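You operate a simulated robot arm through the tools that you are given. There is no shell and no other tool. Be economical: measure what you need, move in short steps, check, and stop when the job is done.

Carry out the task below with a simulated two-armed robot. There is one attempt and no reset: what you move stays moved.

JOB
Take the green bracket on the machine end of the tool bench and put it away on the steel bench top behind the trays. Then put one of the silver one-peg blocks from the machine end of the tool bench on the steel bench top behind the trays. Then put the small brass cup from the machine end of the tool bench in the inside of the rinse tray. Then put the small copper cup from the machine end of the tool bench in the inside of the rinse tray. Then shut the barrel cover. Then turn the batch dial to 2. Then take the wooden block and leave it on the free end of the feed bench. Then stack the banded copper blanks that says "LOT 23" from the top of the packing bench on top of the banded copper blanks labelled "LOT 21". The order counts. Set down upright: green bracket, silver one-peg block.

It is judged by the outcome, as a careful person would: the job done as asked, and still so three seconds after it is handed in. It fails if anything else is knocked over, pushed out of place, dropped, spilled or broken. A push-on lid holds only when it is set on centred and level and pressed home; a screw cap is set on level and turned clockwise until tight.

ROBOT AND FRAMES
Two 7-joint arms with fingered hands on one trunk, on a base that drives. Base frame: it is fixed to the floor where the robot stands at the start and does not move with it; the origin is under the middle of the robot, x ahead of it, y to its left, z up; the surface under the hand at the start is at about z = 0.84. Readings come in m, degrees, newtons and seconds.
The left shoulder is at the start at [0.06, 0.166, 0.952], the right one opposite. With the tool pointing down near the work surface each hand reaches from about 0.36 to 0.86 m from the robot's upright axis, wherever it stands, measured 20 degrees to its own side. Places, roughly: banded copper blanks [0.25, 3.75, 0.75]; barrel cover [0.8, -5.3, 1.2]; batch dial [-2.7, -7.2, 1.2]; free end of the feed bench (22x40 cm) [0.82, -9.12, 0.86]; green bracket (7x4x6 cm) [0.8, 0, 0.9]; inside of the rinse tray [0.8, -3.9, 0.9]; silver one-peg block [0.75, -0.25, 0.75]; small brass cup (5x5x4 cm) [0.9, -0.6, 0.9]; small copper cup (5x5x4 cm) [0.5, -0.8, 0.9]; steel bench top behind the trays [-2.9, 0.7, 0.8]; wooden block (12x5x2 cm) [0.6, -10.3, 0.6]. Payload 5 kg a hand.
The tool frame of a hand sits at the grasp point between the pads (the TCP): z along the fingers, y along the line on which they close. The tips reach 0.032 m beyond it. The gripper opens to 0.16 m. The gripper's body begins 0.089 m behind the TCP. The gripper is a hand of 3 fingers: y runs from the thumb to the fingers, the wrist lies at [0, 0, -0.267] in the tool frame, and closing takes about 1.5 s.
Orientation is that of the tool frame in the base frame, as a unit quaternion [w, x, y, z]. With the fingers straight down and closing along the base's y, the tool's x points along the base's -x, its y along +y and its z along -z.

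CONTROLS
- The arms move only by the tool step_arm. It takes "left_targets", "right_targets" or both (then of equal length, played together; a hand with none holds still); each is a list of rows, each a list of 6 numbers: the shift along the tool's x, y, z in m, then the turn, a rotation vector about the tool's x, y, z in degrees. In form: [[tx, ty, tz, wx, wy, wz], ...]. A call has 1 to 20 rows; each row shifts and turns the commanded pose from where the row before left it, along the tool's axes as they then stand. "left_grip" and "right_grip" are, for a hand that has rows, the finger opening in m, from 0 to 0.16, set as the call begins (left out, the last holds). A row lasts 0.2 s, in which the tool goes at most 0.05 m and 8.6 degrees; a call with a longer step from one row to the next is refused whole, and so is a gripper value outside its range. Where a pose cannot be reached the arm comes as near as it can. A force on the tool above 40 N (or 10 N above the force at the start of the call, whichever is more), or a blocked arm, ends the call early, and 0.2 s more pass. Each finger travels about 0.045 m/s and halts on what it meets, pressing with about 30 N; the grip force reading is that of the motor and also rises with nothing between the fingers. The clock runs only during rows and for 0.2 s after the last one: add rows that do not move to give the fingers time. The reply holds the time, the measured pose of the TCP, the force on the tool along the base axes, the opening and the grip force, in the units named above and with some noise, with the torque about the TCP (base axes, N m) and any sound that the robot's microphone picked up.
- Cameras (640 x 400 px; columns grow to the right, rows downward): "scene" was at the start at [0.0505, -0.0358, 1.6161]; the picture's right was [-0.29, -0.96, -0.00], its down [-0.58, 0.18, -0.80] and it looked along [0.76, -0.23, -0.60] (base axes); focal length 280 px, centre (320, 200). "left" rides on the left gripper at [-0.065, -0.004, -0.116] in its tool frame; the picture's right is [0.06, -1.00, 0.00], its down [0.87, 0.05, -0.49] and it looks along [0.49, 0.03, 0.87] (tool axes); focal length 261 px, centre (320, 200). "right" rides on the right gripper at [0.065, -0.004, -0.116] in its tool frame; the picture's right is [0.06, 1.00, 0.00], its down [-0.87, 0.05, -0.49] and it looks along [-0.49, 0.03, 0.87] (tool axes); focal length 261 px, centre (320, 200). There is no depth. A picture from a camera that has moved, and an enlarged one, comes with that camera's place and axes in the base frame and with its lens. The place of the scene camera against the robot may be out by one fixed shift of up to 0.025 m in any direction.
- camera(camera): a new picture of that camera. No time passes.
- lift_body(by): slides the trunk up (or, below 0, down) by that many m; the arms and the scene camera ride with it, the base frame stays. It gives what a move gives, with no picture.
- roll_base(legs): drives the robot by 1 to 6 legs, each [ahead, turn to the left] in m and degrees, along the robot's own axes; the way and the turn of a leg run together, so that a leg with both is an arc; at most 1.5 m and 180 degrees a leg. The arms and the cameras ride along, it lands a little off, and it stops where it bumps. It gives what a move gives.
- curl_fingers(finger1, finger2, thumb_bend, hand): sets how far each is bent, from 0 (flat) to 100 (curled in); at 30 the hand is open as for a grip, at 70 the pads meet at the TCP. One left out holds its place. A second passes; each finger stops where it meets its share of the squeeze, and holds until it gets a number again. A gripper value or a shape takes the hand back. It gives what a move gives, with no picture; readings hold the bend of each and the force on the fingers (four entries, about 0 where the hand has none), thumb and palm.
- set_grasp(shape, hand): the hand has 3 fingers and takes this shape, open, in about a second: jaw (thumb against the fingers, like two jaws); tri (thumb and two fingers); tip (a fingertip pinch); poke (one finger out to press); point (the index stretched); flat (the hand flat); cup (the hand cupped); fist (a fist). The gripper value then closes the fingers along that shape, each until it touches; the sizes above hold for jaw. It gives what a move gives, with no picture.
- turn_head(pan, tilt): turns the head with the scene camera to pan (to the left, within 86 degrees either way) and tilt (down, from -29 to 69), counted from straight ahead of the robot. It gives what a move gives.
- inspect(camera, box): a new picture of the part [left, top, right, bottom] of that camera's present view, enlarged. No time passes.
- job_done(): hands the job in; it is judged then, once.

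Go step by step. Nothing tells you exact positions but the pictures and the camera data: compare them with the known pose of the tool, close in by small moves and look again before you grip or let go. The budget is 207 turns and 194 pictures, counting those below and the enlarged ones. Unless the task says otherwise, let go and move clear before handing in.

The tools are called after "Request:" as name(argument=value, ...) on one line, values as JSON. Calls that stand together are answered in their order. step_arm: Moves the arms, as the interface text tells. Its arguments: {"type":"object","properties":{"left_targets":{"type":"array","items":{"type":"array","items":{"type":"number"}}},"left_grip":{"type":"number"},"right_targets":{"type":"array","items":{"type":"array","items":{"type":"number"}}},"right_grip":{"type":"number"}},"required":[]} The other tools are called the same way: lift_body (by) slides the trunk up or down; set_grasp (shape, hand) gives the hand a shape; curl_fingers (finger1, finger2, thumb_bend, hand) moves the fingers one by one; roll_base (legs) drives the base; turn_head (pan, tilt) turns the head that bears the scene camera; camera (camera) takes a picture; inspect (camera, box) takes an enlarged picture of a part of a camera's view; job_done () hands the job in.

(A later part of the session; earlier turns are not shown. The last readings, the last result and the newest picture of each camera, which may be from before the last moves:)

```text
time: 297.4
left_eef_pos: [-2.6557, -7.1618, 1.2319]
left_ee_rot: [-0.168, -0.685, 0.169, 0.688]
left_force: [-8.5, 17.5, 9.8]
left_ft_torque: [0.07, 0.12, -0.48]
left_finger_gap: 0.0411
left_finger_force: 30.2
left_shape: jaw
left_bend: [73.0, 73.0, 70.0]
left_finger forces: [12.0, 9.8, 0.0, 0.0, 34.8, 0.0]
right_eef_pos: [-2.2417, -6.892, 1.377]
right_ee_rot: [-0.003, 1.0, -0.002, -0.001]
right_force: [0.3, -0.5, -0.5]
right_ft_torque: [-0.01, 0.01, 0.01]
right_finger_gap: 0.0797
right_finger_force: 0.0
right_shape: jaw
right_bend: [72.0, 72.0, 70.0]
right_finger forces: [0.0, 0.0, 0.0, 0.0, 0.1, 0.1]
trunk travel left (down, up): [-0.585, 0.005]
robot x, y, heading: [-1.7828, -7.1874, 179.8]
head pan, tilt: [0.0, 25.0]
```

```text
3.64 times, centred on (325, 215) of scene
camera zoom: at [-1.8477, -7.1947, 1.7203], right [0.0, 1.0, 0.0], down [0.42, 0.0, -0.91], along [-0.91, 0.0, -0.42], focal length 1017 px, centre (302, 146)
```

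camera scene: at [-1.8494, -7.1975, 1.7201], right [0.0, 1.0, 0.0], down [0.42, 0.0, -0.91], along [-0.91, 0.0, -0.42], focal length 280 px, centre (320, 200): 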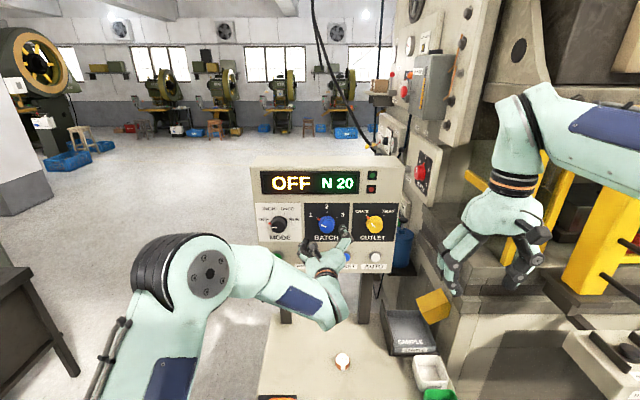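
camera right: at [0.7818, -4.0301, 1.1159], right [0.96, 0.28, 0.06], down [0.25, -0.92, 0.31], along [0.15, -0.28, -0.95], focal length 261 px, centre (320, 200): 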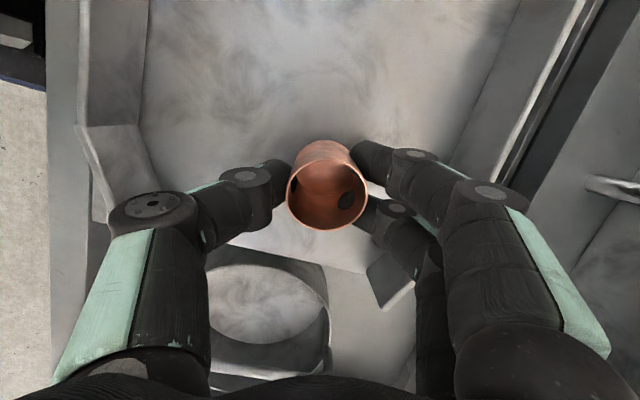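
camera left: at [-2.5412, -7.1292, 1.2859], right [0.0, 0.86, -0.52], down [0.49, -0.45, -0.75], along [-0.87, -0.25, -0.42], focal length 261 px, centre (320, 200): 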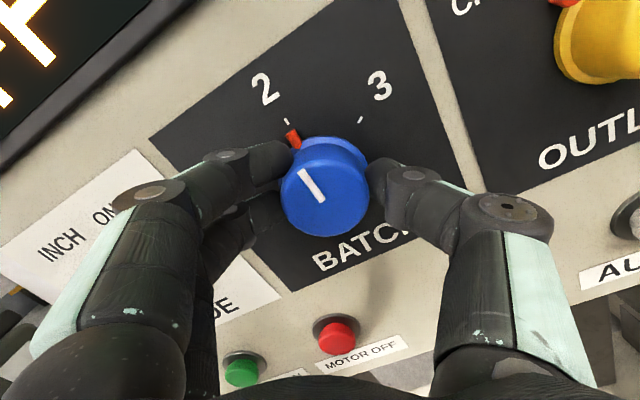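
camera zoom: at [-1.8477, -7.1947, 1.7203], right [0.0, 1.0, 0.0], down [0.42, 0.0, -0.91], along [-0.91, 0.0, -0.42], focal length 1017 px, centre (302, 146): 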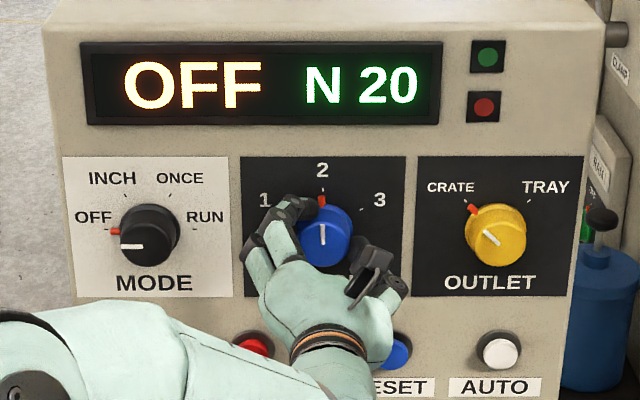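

The pointer is at 2, perhaps 2–3° short. A small extra turn, then release and back off.

Request:
step_arm(left_targets=[[0, 0, 0, 0, 0, 3], [0, 0, 0, 0, 0, 0], [0, 0, 0, 0, 0, 0]])

Request:
step_arm(left_targets=[[0, 0, 0, 0, 0, 0], [0, 0, 0, 0, 0, 0], [0, 0, 0, 0, 0, 0], [0, 0, 0, 0, 0, 0], [0, 0, -0.02, 0, 0, 0], [0, 0, -0.04, 0, 0, 0], [0, 0, -0.04, 0, 0, 0], [0, 0, 0, 0, 0, 0]], left_grip=0.08)

Request:
camera(camera="left")

Request:
inspect(camera="scene", box=[250, 160, 400, 270])

```text
time: 298.2
left_eef_pos: [-2.6569, -7.1619, 1.2307]
left_ee_rot: [-0.187, -0.681, 0.186, 0.683]
left_force: [-6.3, 22.1, 11.1]
left_ft_torque: [0.14, 0.09, -0.63]
left_finger_gap: 0.0412
left_finger_force: 29.4
left_shape: jaw
left_bend: [73.0, 73.0, 70.0]
left_finger forces: [12.2, 9.5, 0.0, 0.1, 36.5, 0.1]
right_eef_pos: [-2.2397, -6.8928, 1.3771]
right_ee_rot: [-0.002, 1.0, -0.002, -0.001]
right_force: [-0.1, 0.2, -0.9]
right_ft_torque: [0.01, -0.01, -0.03]
right_finger_gap: 0.0798
right_finger_force: 0.0
right_shape: jaw
right_bend: [72.0, 72.0, 70.0]
right_finger forces: [0.0, 0.0, 0.0, 0.0, 0.1, 0.0]
trunk travel left (down, up): [-0.585, 0.005]
robot x, y, heading: [-1.7807, -7.1878, 180.0]
head pan, tilt: [0.0, 25.0]
```

```text
time: 300.0
left_eef_pos: [-2.5579, -7.1671, 1.2289]
left_ee_rot: [-0.186, -0.682, 0.186, 0.682]
left_force: [-0.5, -0.4, 0.1]
left_ft_torque: [0.0, -0.03, 0.03]
left_finger_gap: 0.0794
left_finger_force: 0.1
left_shape: jaw
left_bend: [72.0, 72.0, 70.0]
left_finger forces: [0.1, 0.1, 0.0, 0.0, 0.0, 0.0]
right_eef_pos: [-2.2402, -6.8955, 1.3761]
right_ee_rot: [-0.003, 1.0, -0.002, -0.001]
right_force: [0.0, -0.2, 0.8]
right_ft_torque: [0.0, 0.02, -0.04]
right_finger_gap: 0.0797
right_finger_force: 0.1
right_shape: jaw
right_bend: [72.0, 72.0, 70.0]
right_finger forces: [0.1, 0.0, 0.1, 0.0, 0.1, 0.0]
trunk travel left (down, up): [-0.585, 0.005]
robot x, y, heading: [-1.7798, -7.1898, 179.9]
head pan, tilt: [0.0, 25.0]
```

```text
71 pictures are left
camera left: at [-2.4427, -7.1303, 1.282], right [0.0, 0.83, -0.56], down [0.49, -0.49, -0.72], along [-0.87, -0.28, -0.41], focal length 261 px, centre (320, 200)
```

left: 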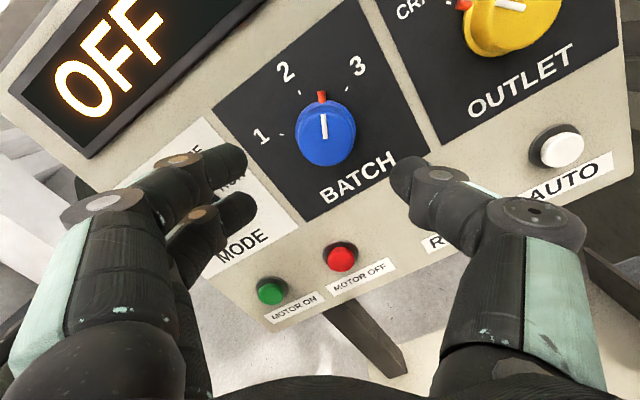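

```text
3.64 times, centred on (325, 215) of scene
camera zoom: at [-1.8483, -7.1975, 1.7202], right [0.0, 1.0, 0.0], down [0.42, 0.0, -0.91], along [-0.91, 0.0, -0.42], focal length 1017 px, centre (302, 146)
```

zoom: 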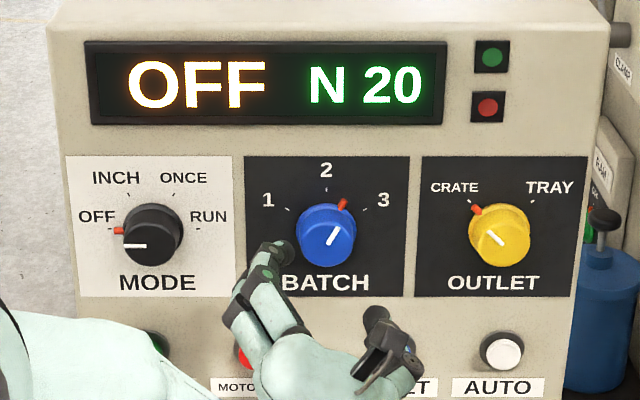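

On release the arm's side load (about 5 mm off-centre) dragged the knob past 2 by roughly 27°. I'll re-centre (y ≈ -7.162), re-grip, turn back, and null the side force before releasing.

Request:
step_arm(left_targets=[[-0.0014, -0.0045, 0.03, 0, 0, 0], [0, 0, 0.035, 0, 0, 0], [0, 0, 0.03, 0, 0, 0], [0, 0, 0, 0, 0, 0]])

Request:
inspect(camera="left", box=[200, 80, 440, 260])

```text
time: 301.0
left_eef_pos: [-2.6529, -7.1619, 1.2299]
left_ee_rot: [-0.186, -0.682, 0.185, 0.683]
left_force: [0.2, -0.2, -0.1]
left_ft_torque: [0.01, -0.04, -0.01]
left_finger_gap: 0.0794
left_finger_force: 0.0
left_shape: jaw
left_bend: [72.0, 72.0, 70.0]
left_finger forces: [0.1, 0.0, 0.0, 0.0, 0.0, 0.0]
right_eef_pos: [-2.2396, -6.895, 1.3759]
right_ee_rot: [-0.003, 1.0, -0.001, -0.002]
right_force: [0.5, 0.1, -0.2]
right_ft_torque: [-0.05, 0.02, 0.02]
right_finger_gap: 0.0798
right_finger_force: 0.1
right_shape: jaw
right_bend: [72.0, 72.0, 70.0]
right_finger forces: [0.1, 0.0, 0.0, 0.1, 0.0, 0.0]
trunk travel left (down, up): [-0.585, 0.005]
robot x, y, heading: [-1.7821, -7.1858, 180.2]
head pan, tilt: [0.0, 25.0]
```

```text
2.22 times, centred on (320, 170) of left
camera zoom: at [-2.5372, -7.1252, 1.2837], right [0.0, 0.83, -0.56], down [0.49, -0.49, -0.72], along [-0.87, -0.28, -0.41], focal length 579 px, centre (320, 267)
```

zoom: 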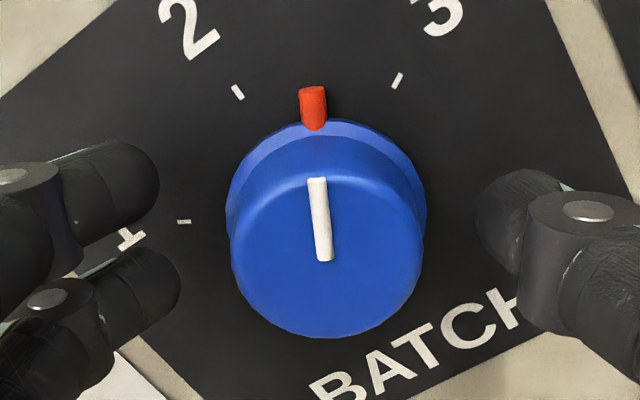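

The pointer is nearly midway between 2 and 3; I need about -28.5°. Closing and turning back.

Request:
step_arm(left_targets=[[0, 0, 0, 0, 0, 0], [0, 0, 0, 0, 0, 0], [0, 0, 0, 0, 0, 0], [0, 0, 0, 0, 0, 0], [0, 0, 0, 0, 0, 0]], left_grip=0.03)

Request:
step_arm(left_targets=[[0, 0, 0, 0, 0, -7.2], [0, 0, 0, 0, 0, -7.2], [0, 0, 0, 0, 0, -7.1], [0, 0, 0, 0, 0, -7.0], [0, 0, 0, 0, 0, 0], [0, 0, 0, 0, 0, 0]])

Request:
inspect(camera="left", box=[200, 80, 440, 260])

```text
time: 302.2
left_eef_pos: [-2.6538, -7.1623, 1.2303]
left_ee_rot: [-0.186, -0.682, 0.185, 0.683]
left_force: [-0.1, 0.9, 0.1]
left_ft_torque: [0.0, -0.04, -0.05]
left_finger_gap: 0.0399
left_finger_force: 30.0
left_shape: jaw
left_bend: [73.0, 73.0, 70.0]
left_finger forces: [12.4, 12.9, 0.0, 0.0, 26.7, 0.1]
right_eef_pos: [-2.2406, -6.8953, 1.3769]
right_ee_rot: [-0.004, 1.0, -0.002, 0.0]
right_force: [0.5, -0.5, -1.0]
right_ft_torque: [0.01, -0.02, -0.01]
right_finger_gap: 0.0798
right_finger_force: 0.0
right_shape: jaw
right_bend: [72.0, 72.0, 70.0]
right_finger forces: [0.1, 0.0, 0.1, 0.0, 0.0, 0.1]
trunk travel left (down, up): [-0.585, 0.005]
robot x, y, heading: [-1.7819, -7.1872, 180.0]
head pan, tilt: [0.0, 25.0]
```

```text
time: 303.6
left_eef_pos: [-2.652, -7.1628, 1.2298]
left_ee_rot: [-0.012, -0.706, 0.011, 0.708]
left_force: [-7.8, -3.5, 7.6]
left_ft_torque: [-0.05, 0.19, 0.17]
left_finger_gap: 0.0395
left_finger_force: 29.7
left_shape: jaw
left_bend: [73.0, 73.0, 70.0]
left_finger forces: [15.7, 13.6, 0.1, 0.1, 24.3, 0.0]
right_eef_pos: [-2.2413, -6.8957, 1.3769]
right_ee_rot: [-0.004, 1.0, -0.001, -0.001]
right_force: [-0.1, 0.2, 0.5]
right_ft_torque: [0.0, 0.01, -0.01]
right_finger_gap: 0.0797
right_finger_force: 0.1
right_shape: jaw
right_bend: [72.0, 72.0, 70.0]
right_finger forces: [0.0, 0.0, 0.0, 0.0, 0.0, 0.0]
trunk travel left (down, up): [-0.585, 0.005]
robot x, y, heading: [-1.7805, -7.1866, -180.0]
head pan, tilt: [0.0, 25.0]
```

```text
2.22 times, centred on (320, 170) of left
camera zoom: at [-2.537, -7.157, 1.2939], right [0.0, 1.0, -0.1], down [0.49, -0.08, -0.87], along [-0.87, -0.05, -0.49], focal length 579 px, centre (320, 267)
```

zoom: 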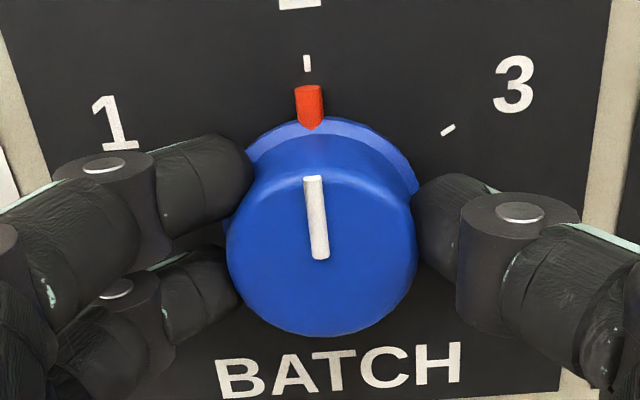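

Aligned with 2. Nulling the small vertical load and opening slowly, then checking.

Request:
step_arm(left_targets=[[-0.0016, 0.0007, -0.001, 0, 0, 0], [0, 0, 0, 0, 0, 0]], left_grip=0.044)

Request:
step_arm(left_targets=[[0, 0, 0, 0, 0, 0], [0, 0, 0, 0, 0, 0], [0, 0, 0, 0, 0, 0], [0, 0, 0, 0, 0, 0]], left_grip=0.08)

Request:
inspect(camera="left", box=[200, 80, 440, 260])

```text
time: 304.2
left_eef_pos: [-2.65, -7.1613, 1.2286]
left_ee_rot: [0.01, 0.708, -0.013, -0.706]
left_force: [0.4, -1.4, 0.2]
left_ft_torque: [0.04, 0.03, 0.05]
left_finger_gap: 0.0444
left_finger_force: 0.1
left_shape: jaw
left_bend: [73.0, 73.0, 70.0]
left_finger forces: [0.0, 1.1, 0.1, 0.0, 0.3, 0.0]
right_eef_pos: [-2.2398, -6.895, 1.3765]
right_ee_rot: [-0.004, 1.0, -0.002, -0.002]
right_force: [0.1, 0.1, -0.4]
right_ft_torque: [0.01, -0.01, -0.01]
right_finger_gap: 0.0796
right_finger_force: 0.0
right_shape: jaw
right_bend: [72.0, 72.0, 70.0]
right_finger forces: [0.1, 0.0, 0.1, 0.0, 0.0, 0.0]
trunk travel left (down, up): [-0.585, 0.005]
robot x, y, heading: [-1.7817, -7.1885, 179.6]
head pan, tilt: [0.0, 25.0]
```

```text
time: 305.2
left_eef_pos: [-2.6513, -7.1629, 1.2295]
left_ee_rot: [-0.012, -0.706, 0.013, 0.708]
left_force: [0.0, -0.4, 0.1]
left_ft_torque: [0.0, 0.0, -0.02]
left_finger_gap: 0.0793
left_finger_force: 0.3
left_shape: jaw
left_bend: [72.0, 72.0, 70.0]
left_finger forces: [0.0, 0.0, 0.0, 0.1, 0.0, 0.0]
right_eef_pos: [-2.2403, -6.895, 1.3768]
right_ee_rot: [-0.003, 1.0, -0.001, -0.001]
right_force: [-1.2, 0.1, -0.1]
right_ft_torque: [-0.02, -0.04, 0.01]
right_finger_gap: 0.0796
right_finger_force: 0.1
right_shape: jaw
right_bend: [72.0, 72.0, 70.0]
right_finger forces: [0.1, 0.1, 0.0, 0.0, 0.0, 0.1]
trunk travel left (down, up): [-0.585, 0.005]
robot x, y, heading: [-1.7836, -7.1866, 180.0]
head pan, tilt: [0.0, 25.0]
```

```text
2.22 times, centred on (320, 170) of left
camera zoom: at [-2.5358, -7.1563, 1.2945], right [0.0, 1.0, -0.1], down [0.49, -0.08, -0.87], along [-0.87, -0.05, -0.49], focal length 579 px, centre (320, 267)
```

zoom: 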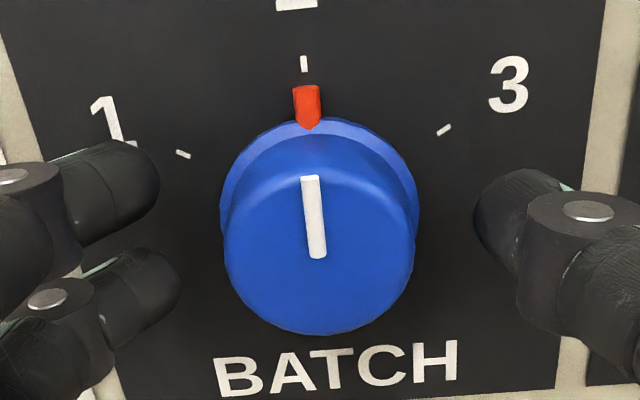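

The dial stands at 2. Backing away from the panel, then returning the hand to pointing down.

Request:
step_arm(left_targets=[[0, 0, -0.03, 0, 0, 0], [0, 0, -0.045, 0, 0, 0], [0, 0, -0.045, 0, 0, 0], [0, 0, 0, 0, 0, 0]])

Request:
roll_base(legs=[[-0.5, 0]])

Request:
step_arm(left_targets=[[0, 0.02, 0, 0, 8.2, 0], [0, 0.02, 0, 0, 8.2, 0], [0, 0.02, 0, 0, 8.2, 0], [0, 0.02, 0, 0, 8.2, 0], [0, 0.02, 0, 0, 8.2, 0], [0, 0.02, 0, 0, 8.2, 0], [0, 0.02, 0, 0, 8.2, 0], [0, 0.02, 0, 0, 8.2, 0], [0, 0.02, 0, 0, 8.2, 0], [0, 0.02, 0, 0, 8.2, 0], [0, 0, 0, 0, 8.0, 0], [0.04, 0, 0, 0, 0, 0], [0.04, 0, 0, 0, 0, 0], [0.04, 0, 0, 0, 0, 0], [0.04, 0, 0, 0, 0, 0], [0.04, 0, 0, 0, 0, 0], [0.04, 0, 0, 0, 0, 0], [0, 0, 0, 0, 0, 0]])

Request:
inspect(camera="scene", box=[250, 130, 400, 240])

```text
time: 306.2
left_eef_pos: [-2.5305, -7.1629, 1.2293]
left_ee_rot: [-0.012, -0.707, 0.013, 0.707]
left_force: [0.4, -0.2, -0.5]
left_ft_torque: [0.0, -0.03, 0.02]
left_finger_gap: 0.0792
left_finger_force: 0.0
left_shape: jaw
left_bend: [72.0, 72.0, 70.0]
left_finger forces: [0.0, 0.1, 0.0, 0.0, 0.1, 0.0]
right_eef_pos: [-2.2424, -6.8931, 1.3772]
right_ee_rot: [-0.003, 1.0, -0.001, 0.0]
right_force: [-0.1, 0.2, 0.1]
right_ft_torque: [-0.01, -0.03, -0.03]
right_finger_gap: 0.08
right_finger_force: 0.1
right_shape: jaw
right_bend: [72.0, 72.0, 70.0]
right_finger forces: [0.0, 0.1, 0.0, 0.0, 0.0, 0.1]
trunk travel left (down, up): [-0.585, 0.005]
robot x, y, heading: [-1.7816, -7.1884, 180.0]
head pan, tilt: [0.0, 25.0]
```

```text
time: 309.1
left_eef_pos: [-2.0272, -7.16, 1.2301]
left_ee_rot: [-0.01, -0.706, 0.015, 0.708]
left_force: [-0.4, 0.3, -0.7]
left_ft_torque: [0.01, 0.02, 0.01]
left_finger_gap: 0.0795
left_finger_force: 0.1
left_shape: jaw
left_bend: [72.0, 72.0, 70.0]
left_finger forces: [0.0, 0.0, 0.0, 0.1, 0.1, 0.0]
right_eef_pos: [-1.7373, -6.8943, 1.3772]
right_ee_rot: [-0.003, 1.0, -0.005, -0.001]
right_force: [0.1, 0.2, -0.1]
right_ft_torque: [0.02, 0.05, -0.02]
right_finger_gap: 0.0798
right_finger_force: 0.1
right_shape: jaw
right_bend: [72.0, 72.0, 70.0]
right_finger forces: [0.0, 0.0, 0.0, 0.0, 0.1, 0.0]
trunk travel left (down, up): [-0.585, 0.005]
robot x, y, heading: [-1.2796, -7.189, 179.6]
head pan, tilt: [0.0, 25.0]
```

```text
time: 312.9
left_eef_pos: [-1.9451, -7.3644, 1.2378]
left_ee_rot: [0.017, 1.0, -0.002, -0.003]
left_force: [0.1, 0.1, -0.5]
left_ft_torque: [0.02, -0.04, -0.02]
left_finger_gap: 0.0801
left_finger_force: 0.1
left_shape: jaw
left_bend: [72.0, 72.0, 70.0]
left_finger forces: [0.0, 0.0, 0.0, 0.1, 0.1, 0.1]
left hand out of reach, approached as far as the arm can: row 14, 15, 16, 17
right_eef_pos: [-1.7361, -6.8942, 1.3775]
right_ee_rot: [-0.003, 1.0, -0.005, 0.0]
right_force: [0.1, 0.4, 0.3]
right_ft_torque: [0.0, 0.0, 0.01]
right_finger_gap: 0.08
right_finger_force: 0.1
right_shape: jaw
right_bend: [72.0, 72.0, 70.0]
right_finger forces: [0.0, 0.1, 0.0, 0.0, 0.0, 0.0]
trunk travel left (down, up): [-0.585, 0.005]
robot x, y, heading: [-1.2786, -7.1899, 179.8]
head pan, tilt: [0.0, 25.0]
```

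```text
3.64 times, centred on (325, 185) of scene
camera zoom: at [-1.3462, -7.1991, 1.7202], right [0.0, 1.0, 0.0], down [0.42, 0.0, -0.91], along [-0.91, 0.0, -0.42], focal length 1017 px, centre (302, 254)
```

zoom: 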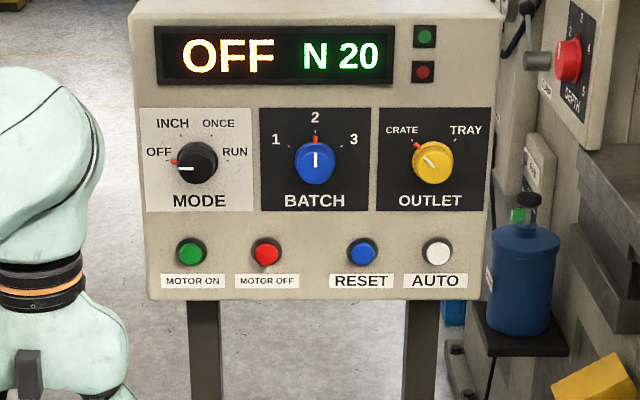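

Dial reads 2. The left arm's posture resists folding back; I'll try moving it outward and up.

Request:
step_arm(left_targets=[[0, 0.04, 0, 0, 0, 0], [0, 0.04, 0, 0, 0, 0], [0.03, 0.02, -0.02, 0, 0, 0], [0.03, 0, -0.03, 0, 0, 0], [0.03, 0, -0.03, 0, 0, 0], [0.03, 0, -0.02, 0, 0, 0], [0.03, 0, 0, 0, 0, 0], [0.03, 0, 0, 0, 0, 0], [0, 0, 0, 0, 0, 0]])

Request:
turn_head(pan=86, tilt=15)

Request:
camera(camera="scene")

```text
time: 314.9
left_eef_pos: [-1.9367, -7.4464, 1.2377]
left_ee_rot: [0.018, 1.0, -0.003, -0.003]
left_force: [0.1, -0.1, -0.1]
left_ft_torque: [-0.02, 0.03, -0.01]
left_finger_gap: 0.0801
left_finger_force: 0.1
left_shape: jaw
left_bend: [72.0, 72.0, 70.0]
left_finger forces: [0.0, 0.1, 0.0, 0.0, 0.1, 0.0]
left hand out of reach, approached as far as the arm can: row 3, 4, 5, 6, 7, 8
right_eef_pos: [-1.7361, -6.8947, 1.3761]
right_ee_rot: [-0.004, 1.0, -0.004, -0.001]
right_force: [-0.2, 0.1, 0.0]
right_ft_torque: [0.02, -0.03, 0.0]
right_finger_gap: 0.0797
right_finger_force: 0.0
right_shape: jaw
right_bend: [72.0, 72.0, 70.0]
right_finger forces: [0.0, 0.0, 0.0, 0.0, 0.0, 0.1]
trunk travel left (down, up): [-0.585, 0.005]
robot x, y, heading: [-1.2773, -7.1893, 179.7]
head pan, tilt: [0.0, 25.0]
```

```text
time: 316.5
left_eef_pos: [-1.9353, -7.4441, 1.2379]
left_ee_rot: [0.018, 1.0, -0.003, -0.004]
left_force: [-0.5, 0.0, 0.5]
left_ft_torque: [-0.02, 0.02, -0.02]
left_finger_gap: 0.0798
left_finger_force: 0.0
left_shape: jaw
left_bend: [72.0, 72.0, 70.0]
left_finger forces: [0.0, 0.0, 0.0, 0.0, 0.0, 0.0]
right_eef_pos: [-1.7376, -6.8934, 1.3764]
right_ee_rot: [-0.003, 1.0, -0.005, 0.0]
right_force: [0.6, -0.6, -0.6]
right_ft_torque: [0.0, -0.02, 0.0]
right_finger_gap: 0.0798
right_finger_force: 0.1
right_shape: jaw
right_bend: [72.0, 72.0, 70.0]
right_finger forces: [0.1, 0.0, 0.0, 0.0, 0.0, 0.0]
trunk travel left (down, up): [-0.585, 0.005]
robot x, y, heading: [-1.2795, -7.1919, 179.8]
head pan, tilt: [85.9, 15.0]
```

```text
65 pictures are left
camera scene: at [-1.2613, -7.2926, 1.7364], right [-1.0, 0.08, 0.0], down [0.02, 0.26, -0.97], along [-0.07, -0.96, -0.26], focal length 280 px, centre (320, 200)
```

scene: 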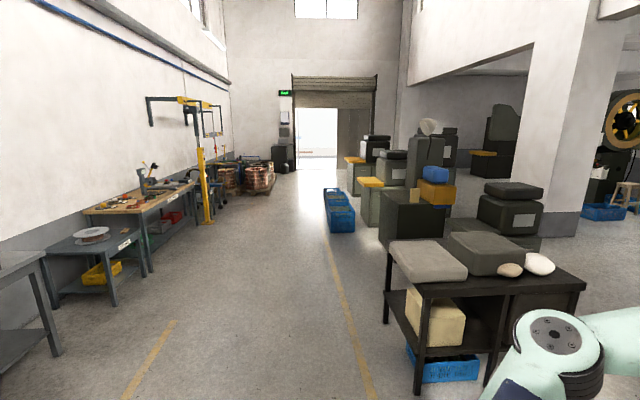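

Request:
inspect(camera="scene", box=[0, 130, 240, 320])

```text
2.11 times, centred on (120, 225) of scene
camera zoom: at [-1.2613, -7.2926, 1.7364], right [-1.0, 0.08, 0.0], down [0.02, 0.26, -0.97], along [-0.07, -0.96, -0.26], focal length 589 px, centre (741, 147)
```

zoom: 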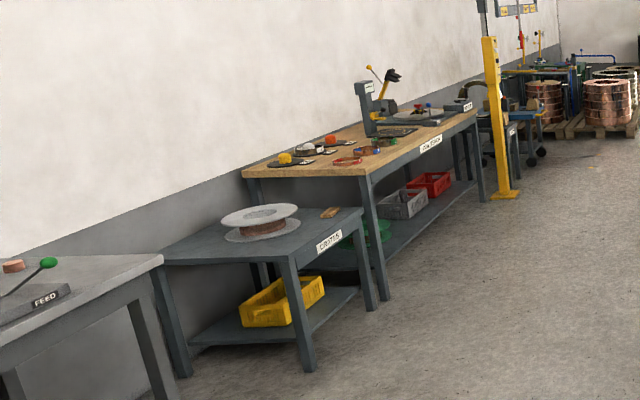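

The wooden block is on the low table near (0.63, -10.3). First I'll try to fold the left arm by lowering it before pulling in.

Request:
step_arm(left_targets=[[0, 0, 0.04, 0, 0, 0], [0, 0, 0.04, 0, 0, 0], [0, 0, 0.04, 0, 0, 0], [0, 0, 0.04, 0, 0, 0], [0.04, 0, 0, 0, 0, 0], [0.04, 0, 0, 0, 0, 0], [0.04, 0, 0, 0, 0, 0], [0.04, 0, 0, 0, 0, 0], [0, 0, 0, 0, 0, 0]])

Request:
turn_head(pan=30, tilt=30)

Request:
camera(camera="scene")

```text
time: 318.5
left_eef_pos: [-1.7765, -7.452, 1.0761]
left_ee_rot: [0.017, 1.0, -0.003, -0.001]
left_force: [-0.6, -0.6, -0.2]
left_ft_torque: [0.0, -0.02, 0.01]
left_finger_gap: 0.08
left_finger_force: 0.0
left_shape: jaw
left_bend: [72.0, 72.0, 70.0]
left_finger forces: [0.1, 0.1, 0.1, 0.0, 0.0, 0.0]
right_eef_pos: [-1.737, -6.8945, 1.377]
right_ee_rot: [-0.004, 1.0, -0.005, -0.001]
right_force: [0.1, 0.6, 0.7]
right_ft_torque: [0.02, 0.0, -0.01]
right_finger_gap: 0.0798
right_finger_force: 0.0
right_shape: jaw
right_bend: [72.0, 72.0, 70.0]
right_finger forces: [0.1, 0.0, 0.0, 0.1, 0.0, 0.0]
trunk travel left (down, up): [-0.585, 0.005]
robot x, y, heading: [-1.2802, -7.1848, 179.7]
head pan, tilt: [85.9, 15.0]
```

```text
time: 319.8
left_eef_pos: [-1.7758, -7.4511, 1.078]
left_ee_rot: [0.018, 1.0, -0.002, -0.001]
left_force: [-0.2, 0.8, -0.1]
left_ft_torque: [0.02, 0.01, 0.03]
left_finger_gap: 0.0802
left_finger_force: 0.0
left_shape: jaw
left_bend: [72.0, 72.0, 70.0]
left_finger forces: [0.0, 0.1, 0.0, 0.1, 0.0, 0.0]
right_eef_pos: [-1.7388, -6.8935, 1.3769]
right_ee_rot: [-0.004, 1.0, -0.004, -0.001]
right_force: [0.0, 0.1, -0.4]
right_ft_torque: [-0.04, -0.02, 0.04]
right_finger_gap: 0.0799
right_finger_force: 0.0
right_shape: jaw
right_bend: [72.0, 72.0, 70.0]
right_finger forces: [0.1, 0.1, 0.0, 0.0, 0.0, 0.0]
trunk travel left (down, up): [-0.585, 0.005]
robot x, y, heading: [-1.2822, -7.1869, 179.6]
head pan, tilt: [30.0, 30.0]
```

```text
63 pictures are left
camera scene: at [-1.3327, -7.2444, 1.7123], right [-0.5, 0.87, 0.0], down [0.43, 0.25, -0.87], along [-0.75, -0.43, -0.5], focal length 280 px, centre (320, 200)
```

scene: 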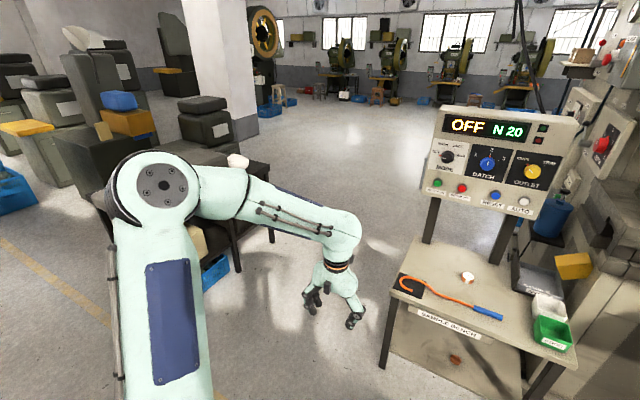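

The left arm is back in a usable posture. Now driving toward the low table to view the wooden block.

Request:
roll_base(legs=[[0, 107], [1.44, 0], [1.44, 0], [0, 73.5]])

Request:
turn_head(pan=-10, tilt=35)

Request:
camera(camera="scene")

```text
time: 341.7
left_eef_pos: [0.0288, -9.7117, 1.0774]
left_ee_rot: [0.001, 0.011, 1.0, 0.016]
left_force: [-0.5, 0.4, -0.2]
left_ft_torque: [0.02, 0.0, 0.02]
left_finger_gap: 0.0799
left_finger_force: 0.0
left_shape: jaw
left_bend: [72.0, 72.0, 70.0]
left_finger forces: [0.0, 0.0, 0.0, 0.1, 0.1, 0.1]
right_eef_pos: [-0.0172, -10.2679, 1.3769]
right_ee_rot: [0.001, 0.012, 1.0, -0.002]
right_force: [1.0, -0.1, 0.4]
right_ft_torque: [-0.01, 0.03, -0.01]
right_finger_gap: 0.0799
right_finger_force: 0.1
right_shape: jaw
right_bend: [72.0, 72.0, 70.0]
right_finger forces: [0.0, 0.0, 0.1, 0.0, 0.1, 0.0]
trunk travel left (down, up): [-0.585, 0.005]
robot x, y, heading: [-0.464, -9.9634, -1.0]
head pan, tilt: [30.0, 30.0]
```

```text
time: 342.7
left_eef_pos: [0.0297, -9.7102, 1.0766]
left_ee_rot: [0.001, 0.01, 1.0, 0.016]
left_force: [-0.2, 0.0, -0.1]
left_ft_torque: [-0.03, 0.01, 0.0]
left_finger_gap: 0.0799
left_finger_force: 0.1
left_shape: jaw
left_bend: [72.0, 72.0, 70.0]
left_finger forces: [0.0, 0.0, 0.0, 0.0, 0.0, 0.0]
right_eef_pos: [-0.016, -10.2679, 1.3772]
right_ee_rot: [0.001, 0.012, 1.0, -0.003]
right_force: [0.0, 0.3, 0.7]
right_ft_torque: [0.03, 0.02, -0.01]
right_finger_gap: 0.0796
right_finger_force: 0.1
right_shape: jaw
right_bend: [72.0, 72.0, 70.0]
right_finger forces: [0.1, 0.0, 0.1, 0.0, 0.1, 0.0]
trunk travel left (down, up): [-0.585, 0.005]
robot x, y, heading: [-0.4682, -9.9643, -0.9]
head pan, tilt: [-10.0, 35.0]
```

```text
62 pictures are left
camera scene: at [-0.4145, -9.9927, 1.7044], right [-0.19, -0.98, 0.0], down [-0.56, 0.11, -0.82], along [0.8, -0.16, -0.57], focal length 280 px, centre (320, 200)
```

scene: 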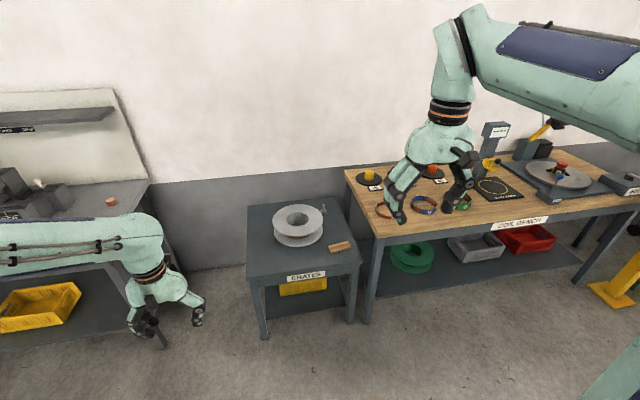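

The block lies at about (0.64, -10.32) on the low table, beside the taller coil bench. I'll drive to about (0.1, -10.12) and lower the trunk.

Request:
roll_base(legs=[[0, -14.5], [0.59, 0], [0, 15.4]])

Request:
lift_body(by=-0.3)

Request:
camera(camera="scene")

Request:
camera(camera="right")

```text
time: 347.9
left_eef_pos: [0.595, -9.8581, 1.0761]
left_ee_rot: [0.0, 0.001, 1.0, 0.017]
left_force: [0.3, 0.6, 0.1]
left_ft_torque: [-0.05, -0.01, -0.01]
left_finger_gap: 0.0799
left_finger_force: 0.1
left_shape: jaw
left_bend: [72.0, 72.0, 70.0]
left_finger forces: [0.0, 0.0, 0.0, 0.0, 0.0, 0.0]
right_eef_pos: [0.5587, -10.415, 1.376]
right_ee_rot: [0.001, 0.001, 1.0, -0.004]
right_force: [-0.2, 0.2, -0.2]
right_ft_torque: [-0.04, 0.0, 0.03]
right_finger_gap: 0.0801
right_finger_force: 0.0
right_shape: jaw
right_bend: [72.0, 72.0, 70.0]
right_finger forces: [0.0, 0.0, 0.1, 0.0, 0.1, 0.1]
trunk travel left (down, up): [-0.585, 0.005]
robot x, y, heading: [0.0983, -10.1302, 0.1]
head pan, tilt: [-10.0, 35.0]
```

```text
time: 350.9
left_eef_pos: [0.5949, -9.8593, 0.7781]
left_ee_rot: [0.0, 0.0, 1.0, 0.016]
left_force: [0.5, -0.3, -0.6]
left_ft_torque: [0.0, -0.04, -0.01]
left_finger_gap: 0.0796
left_finger_force: 0.1
left_shape: jaw
left_bend: [72.0, 72.0, 70.0]
left_finger forces: [0.0, 0.0, 0.0, 0.1, 0.1, 0.1]
right_eef_pos: [0.559, -10.4155, 1.0765]
right_ee_rot: [0.002, 0.002, 1.0, -0.004]
right_force: [0.4, 0.3, -0.1]
right_ft_torque: [0.03, -0.01, -0.01]
right_finger_gap: 0.0797
right_finger_force: 0.1
right_shape: jaw
right_bend: [72.0, 72.0, 70.0]
right_finger forces: [0.0, 0.0, 0.0, 0.0, 0.1, 0.0]
trunk travel left (down, up): [-0.285, 0.305]
robot x, y, heading: [0.0993, -10.1227, 0.2]
head pan, tilt: [-10.0, 35.0]
```

```text
61 pictures are left
camera scene: at [0.1552, -10.1497, 1.4045], right [-0.17, -0.98, 0.0], down [-0.56, 0.1, -0.82], along [0.81, -0.14, -0.57], focal length 280 px, centre (320, 200)
```

scene: 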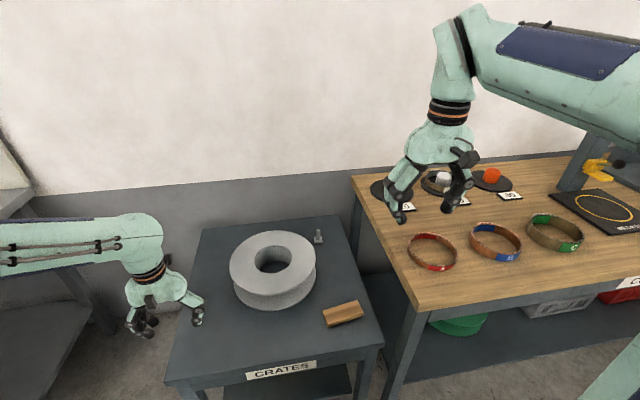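

```text
60 pictures are left
camera right: at [0.493, -10.4203, 1.192], right [-0.06, 1.0, -0.01], down [0.87, 0.05, 0.49], along [0.49, 0.02, -0.87], focal length 261 px, centre (320, 200)
```

right: 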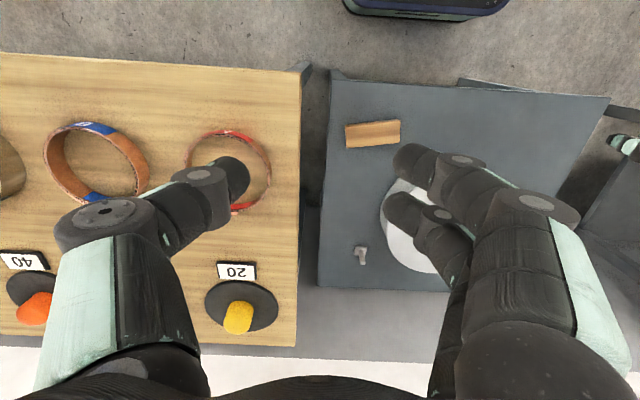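

The block centre is at about (0.643, -10.304), long axis ~12° off y. I'll move the right hand over it, turn it 77.5° to close across its width, and look.

Request:
step_arm(right_targets=[[-0.028, 0.037, 0, 0, 0, 0], [-0.028, 0.037, 0, 0, 0, 0], [-0.028, 0.037, 0, 0, 0, 0], [0, 0, 0, 0, 0, 8.5], [0, 0, 0, 0, 0, 8.5], [0, 0, 0, 0, 0, 8.5], [0, 0, 0, 0, 0, 8.5], [0, 0, 0, 0, 0, 8.5], [0, 0, 0, 0, 0, 8.5], [0, 0, 0, 0, 0, 8.5], [0, 0, 0, 0, 0, 8.5], [0, 0, 0, 0, 0, 8.5], [0, 0, 0.04, 0, 0, 1], [0, 0, 0.045, 0, 0, 0], [0, 0, 0.045, 0, 0, 0], [0, 0, 0.045, 0, 0, 0], [0, 0, 0.045, 0, 0, 0], [0, 0, 0.045, 0, 0, 0], [0, 0, 0, 0, 0, 0]], right_grip=0.09)

Request:
camera(camera="right")

Request:
inspect(camera="scene", box=[220, 200, 440, 360])

```text
time: 354.9
left_eef_pos: [0.5945, -9.8589, 0.7779]
left_ee_rot: [0.001, 0.0, 1.0, 0.017]
left_force: [-0.1, -0.2, -0.1]
left_ft_torque: [0.0, 0.0, 0.0]
left_finger_gap: 0.0797
left_finger_force: 0.1
left_shape: jaw
left_bend: [72.0, 72.0, 70.0]
left_finger forces: [0.1, 0.0, 0.0, 0.0, 0.1, 0.1]
right_eef_pos: [0.6441, -10.3098, 0.8103]
right_ee_rot: [0.004, 0.628, 0.779, -0.002]
right_force: [-0.7, 0.2, -0.6]
right_ft_torque: [-0.01, 0.03, 0.0]
right_finger_gap: 0.0893
right_finger_force: 0.1
right_shape: jaw
right_bend: [72.0, 72.0, 70.0]
right_finger forces: [0.0, 0.0, 0.1, 0.0, 0.0, 0.0]
trunk travel left (down, up): [-0.285, 0.305]
robot x, y, heading: [0.1035, -10.1224, 0.0]
head pan, tilt: [-10.0, 35.0]
```

```text
59 pictures are left
camera right: at [0.6256, -10.2468, 0.9261], right [0.96, 0.27, 0.0], down [0.24, -0.83, 0.5], along [0.14, -0.48, -0.87], focal length 261 px, centre (320, 200)
```

right: 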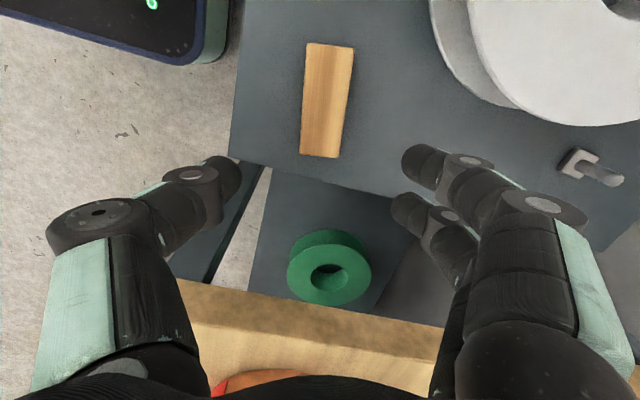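

```text
2.50 times, centred on (330, 280) of scene
camera zoom: at [0.1554, -10.1497, 1.4044], right [-0.17, -0.98, 0.0], down [-0.57, 0.1, -0.82], along [0.81, -0.14, -0.57], focal length 699 px, centre (295, 0)
```

zoom: 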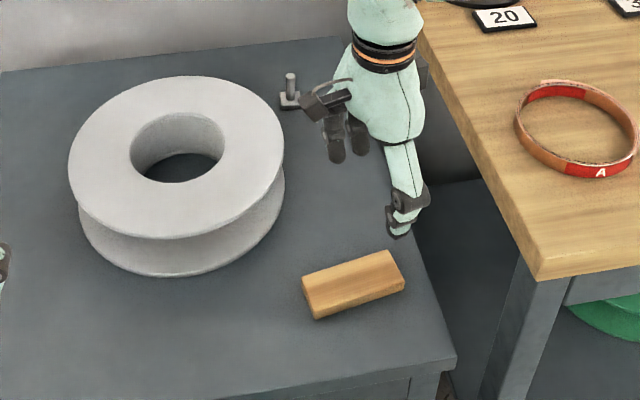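

Small alignment correction and descent to just above the block.

Request:
step_arm(right_targets=[[0.014, 0.006, 0.02, 0, 0, 4], [0, 0, 0.04, 0, 0, 0], [0, 0, 0.04, 0, 0, 0], [0, 0, 0.04, 0, 0, 0], [0, 0, 0, 0, 0, 0]])

Request:
camera(camera="right")

Request:
inspect(camera="scene", box=[280, 240, 400, 340])

```text
time: 356.1
left_eef_pos: [0.5948, -9.8587, 0.7779]
left_ee_rot: [0.001, 0.001, 1.0, 0.016]
left_force: [0.5, 0.0, 0.1]
left_ft_torque: [-0.02, 0.02, 0.0]
left_finger_gap: 0.0799
left_finger_force: 0.1
left_shape: jaw
left_bend: [72.0, 72.0, 70.0]
left_finger forces: [0.0, 0.1, 0.0, 0.1, 0.0, 0.1]
right_eef_pos: [0.6472, -10.2941, 0.6703]
right_ee_rot: [0.004, 0.655, 0.756, -0.002]
right_force: [0.3, 0.2, -0.2]
right_ft_torque: [-0.01, 0.0, -0.03]
right_finger_gap: 0.0895
right_finger_force: 0.1
right_shape: jaw
right_bend: [72.0, 72.0, 70.0]
right_finger forces: [0.0, 0.0, 0.1, 0.0, 0.0, 0.0]
trunk travel left (down, up): [-0.285, 0.305]
robot x, y, heading: [0.0985, -10.121, 0.0]
head pan, tilt: [-10.0, 35.0]
```

```text
57 pictures are left
camera right: at [0.6334, -10.2301, 0.7864], right [0.98, 0.2, 0.0], down [0.18, -0.85, 0.5], along [0.1, -0.49, -0.87], focal length 261 px, centre (320, 200)
```

right: 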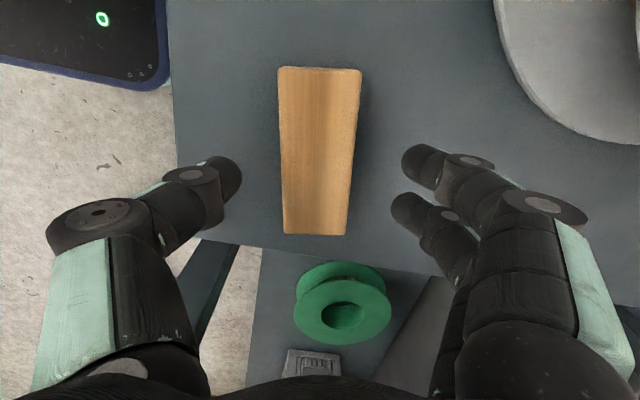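

```text
4.00 times, centred on (340, 290) of scene
camera zoom: at [0.1555, -10.1496, 1.4044], right [-0.17, -0.98, 0.0], down [-0.57, 0.1, -0.82], along [0.81, -0.14, -0.57], focal length 1119 px, centre (240, -160)
```

zoom: 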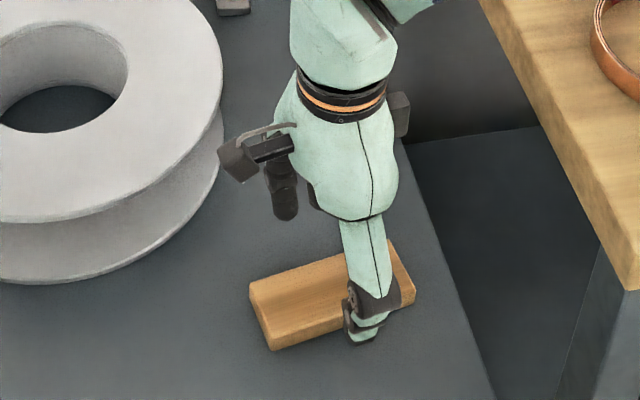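

Aligned. Down 2.8 cm more, close and lift.

Request:
step_arm(right_targets=[[0.006, -0.002, 0.015, 0, 0, 0], [0, 0, 0.013, 0, 0, 0], [0, 0, 0, 0, 0, 0]])

Request:
step_arm(right_targets=[[0, 0, 0, 0, 0, 0], [0, 0, 0, 0, 0, 0], [0, 0, 0, 0, 0, 0], [0, 0, 0, 0, 0, 0], [0, 0, 0, 0, 0, 0], [0, 0, 0, 0, 0, 0], [0, 0, -0.02, 0, 0, 0], [0, 0, -0.03, 0, 0, 0], [0, 0, 0, 0, 0, 0]], right_grip=0.02)

Request:
camera(camera="right")

```text
time: 356.9
left_eef_pos: [0.595, -9.8588, 0.7772]
left_ee_rot: [0.001, 0.0, 1.0, 0.016]
left_force: [0.2, -0.3, 0.4]
left_ft_torque: [0.0, 0.04, 0.0]
left_finger_gap: 0.08
left_finger_force: 0.1
left_shape: jaw
left_bend: [72.0, 72.0, 70.0]
left_finger forces: [0.0, 0.0, 0.0, 0.1, 0.0, 0.0]
right_eef_pos: [0.6449, -10.2889, 0.6425]
right_ee_rot: [0.003, 0.654, 0.756, -0.002]
right_force: [0.3, 0.8, -1.0]
right_ft_torque: [0.0, 0.02, 0.04]
right_finger_gap: 0.0893
right_finger_force: 0.1
right_shape: jaw
right_bend: [72.0, 72.0, 70.0]
right_finger forces: [0.0, 0.0, 0.0, 0.1, 0.1, 0.0]
trunk travel left (down, up): [-0.285, 0.305]
robot x, y, heading: [0.0976, -10.1263, 0.2]
head pan, tilt: [-10.0, 35.0]
```

```text
time: 358.9
left_eef_pos: [0.5956, -9.8585, 0.7781]
left_ee_rot: [0.001, 0.0, 1.0, 0.017]
left_force: [-0.5, 0.0, -0.4]
left_ft_torque: [0.03, -0.03, 0.01]
left_finger_gap: 0.0801
left_finger_force: 0.1
left_shape: jaw
left_bend: [72.0, 72.0, 70.0]
left_finger forces: [0.0, 0.1, 0.1, 0.0, 0.0, 0.0]
right_eef_pos: [0.6434, -10.289, 0.6936]
right_ee_rot: [0.003, 0.655, 0.756, -0.002]
right_force: [0.0, 0.6, -1.0]
right_ft_torque: [0.0, -0.02, 0.03]
right_finger_gap: 0.0422
right_finger_force: 29.8
right_shape: jaw
right_bend: [73.0, 73.0, 70.0]
right_finger forces: [12.4, 12.0, 0.1, 0.1, 22.5, 0.1]
trunk travel left (down, up): [-0.285, 0.305]
robot x, y, heading: [0.0972, -10.1242, 0.1]
head pan, tilt: [-10.0, 35.0]
```

```text
55 pictures are left
camera right: at [0.6303, -10.2243, 0.8088], right [0.98, 0.2, 0.0], down [0.18, -0.85, 0.5], along [0.1, -0.49, -0.87], focal length 261 px, centre (320, 200)
```

right: 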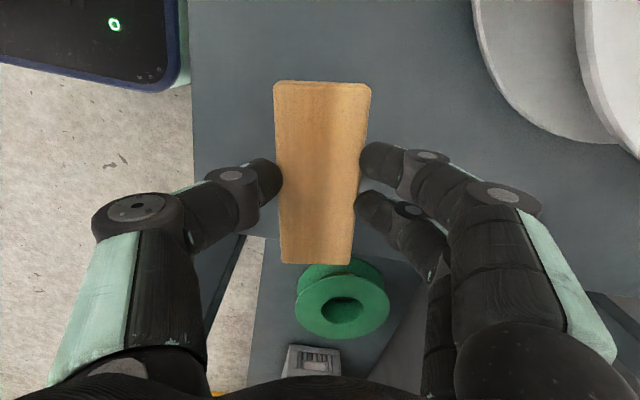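

Block held. Raising the trunk and arm, backing off, and driving to the feed bench's free end at (0.82, -9.12).

Request:
lift_body(by=0.3)

Request:
step_arm(right_targets=[[0, 0, -0.04, 0, 0, 0], [0, 0, -0.04, 0, 0, 0], [0, 0, -0.04, 0, 0, 0], [0, 0, 0, 0, 0, 0]])

Request:
roll_base(legs=[[-0.55, 0], [0, 90], [1.12, 0], [0, -90]])

Request:
turn_head(pan=-10, tilt=30)

Request:
camera(camera="scene")

```text
time: 361.9
left_eef_pos: [0.5945, -9.8588, 1.0763]
left_ee_rot: [0.001, 0.0, 1.0, 0.017]
left_force: [0.6, 0.3, -0.1]
left_ft_torque: [0.0, -0.02, -0.01]
left_finger_gap: 0.0798
left_finger_force: 0.1
left_shape: jaw
left_bend: [72.0, 72.0, 70.0]
left_finger forces: [0.0, 0.0, 0.0, 0.1, 0.0, 0.1]
right_eef_pos: [0.6435, -10.287, 0.9939]
right_ee_rot: [0.004, 0.655, 0.756, -0.001]
right_force: [0.0, -0.2, -1.5]
right_ft_torque: [0.02, -0.02, 0.01]
right_finger_gap: 0.0425
right_finger_force: 29.9
right_shape: jaw
right_bend: [73.0, 73.0, 70.0]
right_finger forces: [12.5, 11.8, 0.0, 0.1, 22.4, 0.0]
trunk travel left (down, up): [-0.585, 0.005]
robot x, y, heading: [0.1015, -10.1234, 0.1]
head pan, tilt: [-10.0, 35.0]
```

```text
time: 362.9
left_eef_pos: [0.595, -9.8595, 1.0769]
left_ee_rot: [0.0, 0.0, 1.0, 0.017]
left_force: [0.0, -0.2, 0.6]
left_ft_torque: [-0.01, 0.04, 0.03]
left_finger_gap: 0.0799
left_finger_force: 0.1
left_shape: jaw
left_bend: [72.0, 72.0, 70.0]
left_finger forces: [0.1, 0.0, 0.1, 0.1, 0.1, 0.0]
right_eef_pos: [0.6449, -10.2885, 1.1141]
right_ee_rot: [0.003, 0.655, 0.756, -0.001]
right_force: [-0.2, 0.4, -1.3]
right_ft_torque: [0.0, -0.01, 0.01]
right_finger_gap: 0.0422
right_finger_force: 29.5
right_shape: jaw
right_bend: [73.0, 73.0, 70.0]
right_finger forces: [12.4, 11.8, 0.0, 0.0, 22.1, 0.0]
trunk travel left (down, up): [-0.585, 0.005]
robot x, y, heading: [0.1004, -10.126, 0.1]
head pan, tilt: [-10.0, 35.0]
```

```text
time: 379.3
left_eef_pos: [0.0647, -8.7405, 1.0778]
left_ee_rot: [0.001, 0.009, 1.0, 0.018]
left_force: [0.7, 0.0, 0.5]
left_ft_torque: [0.02, -0.04, -0.01]
left_finger_gap: 0.08
left_finger_force: 0.1
left_shape: jaw
left_bend: [72.0, 72.0, 70.0]
left_finger forces: [0.0, 0.0, 0.0, 0.1, 0.1, 0.1]
right_eef_pos: [0.1064, -9.1726, 1.1148]
right_ee_rot: [0.003, 0.661, 0.751, -0.002]
right_force: [-0.1, -0.4, -0.7]
right_ft_torque: [0.02, -0.01, 0.06]
right_finger_gap: 0.0417
right_finger_force: 30.1
right_shape: jaw
right_bend: [73.0, 73.0, 70.0]
right_finger forces: [11.8, 11.1, 0.1, 0.0, 22.4, 0.0]
trunk travel left (down, up): [-0.585, 0.005]
robot x, y, heading: [-0.4324, -8.9979, -1.0]
head pan, tilt: [-10.0, 35.0]
```

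```text
time: 380.0
left_eef_pos: [0.0643, -8.7408, 1.0778]
left_ee_rot: [0.0, 0.009, 1.0, 0.017]
left_force: [1.0, 0.4, -0.2]
left_ft_torque: [0.03, 0.02, 0.01]
left_finger_gap: 0.0802
left_finger_force: 0.0
left_shape: jaw
left_bend: [72.0, 72.0, 70.0]
left_finger forces: [0.1, 0.0, 0.0, 0.1, 0.0, 0.0]
right_eef_pos: [0.1079, -9.1703, 1.1139]
right_ee_rot: [0.003, 0.66, 0.751, -0.002]
right_force: [0.6, -0.2, -1.6]
right_ft_torque: [0.01, 0.01, 0.0]
right_finger_gap: 0.0417
right_finger_force: 29.7
right_shape: jaw
right_bend: [73.0, 73.0, 70.0]
right_finger forces: [11.8, 11.1, 0.0, 0.1, 22.4, 0.0]
trunk travel left (down, up): [-0.585, 0.005]
robot x, y, heading: [-0.4344, -8.9969, -0.9]
head pan, tilt: [-10.0, 30.0]
```

```text
54 pictures are left
camera scene: at [-0.3765, -9.0249, 1.7122], right [-0.19, -0.98, 0.0], down [-0.49, 0.09, -0.87], along [0.85, -0.16, -0.5], focal length 280 px, centre (320, 200)
```

scene: 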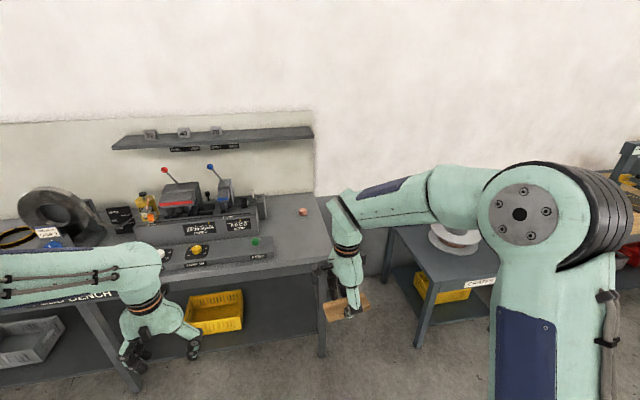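

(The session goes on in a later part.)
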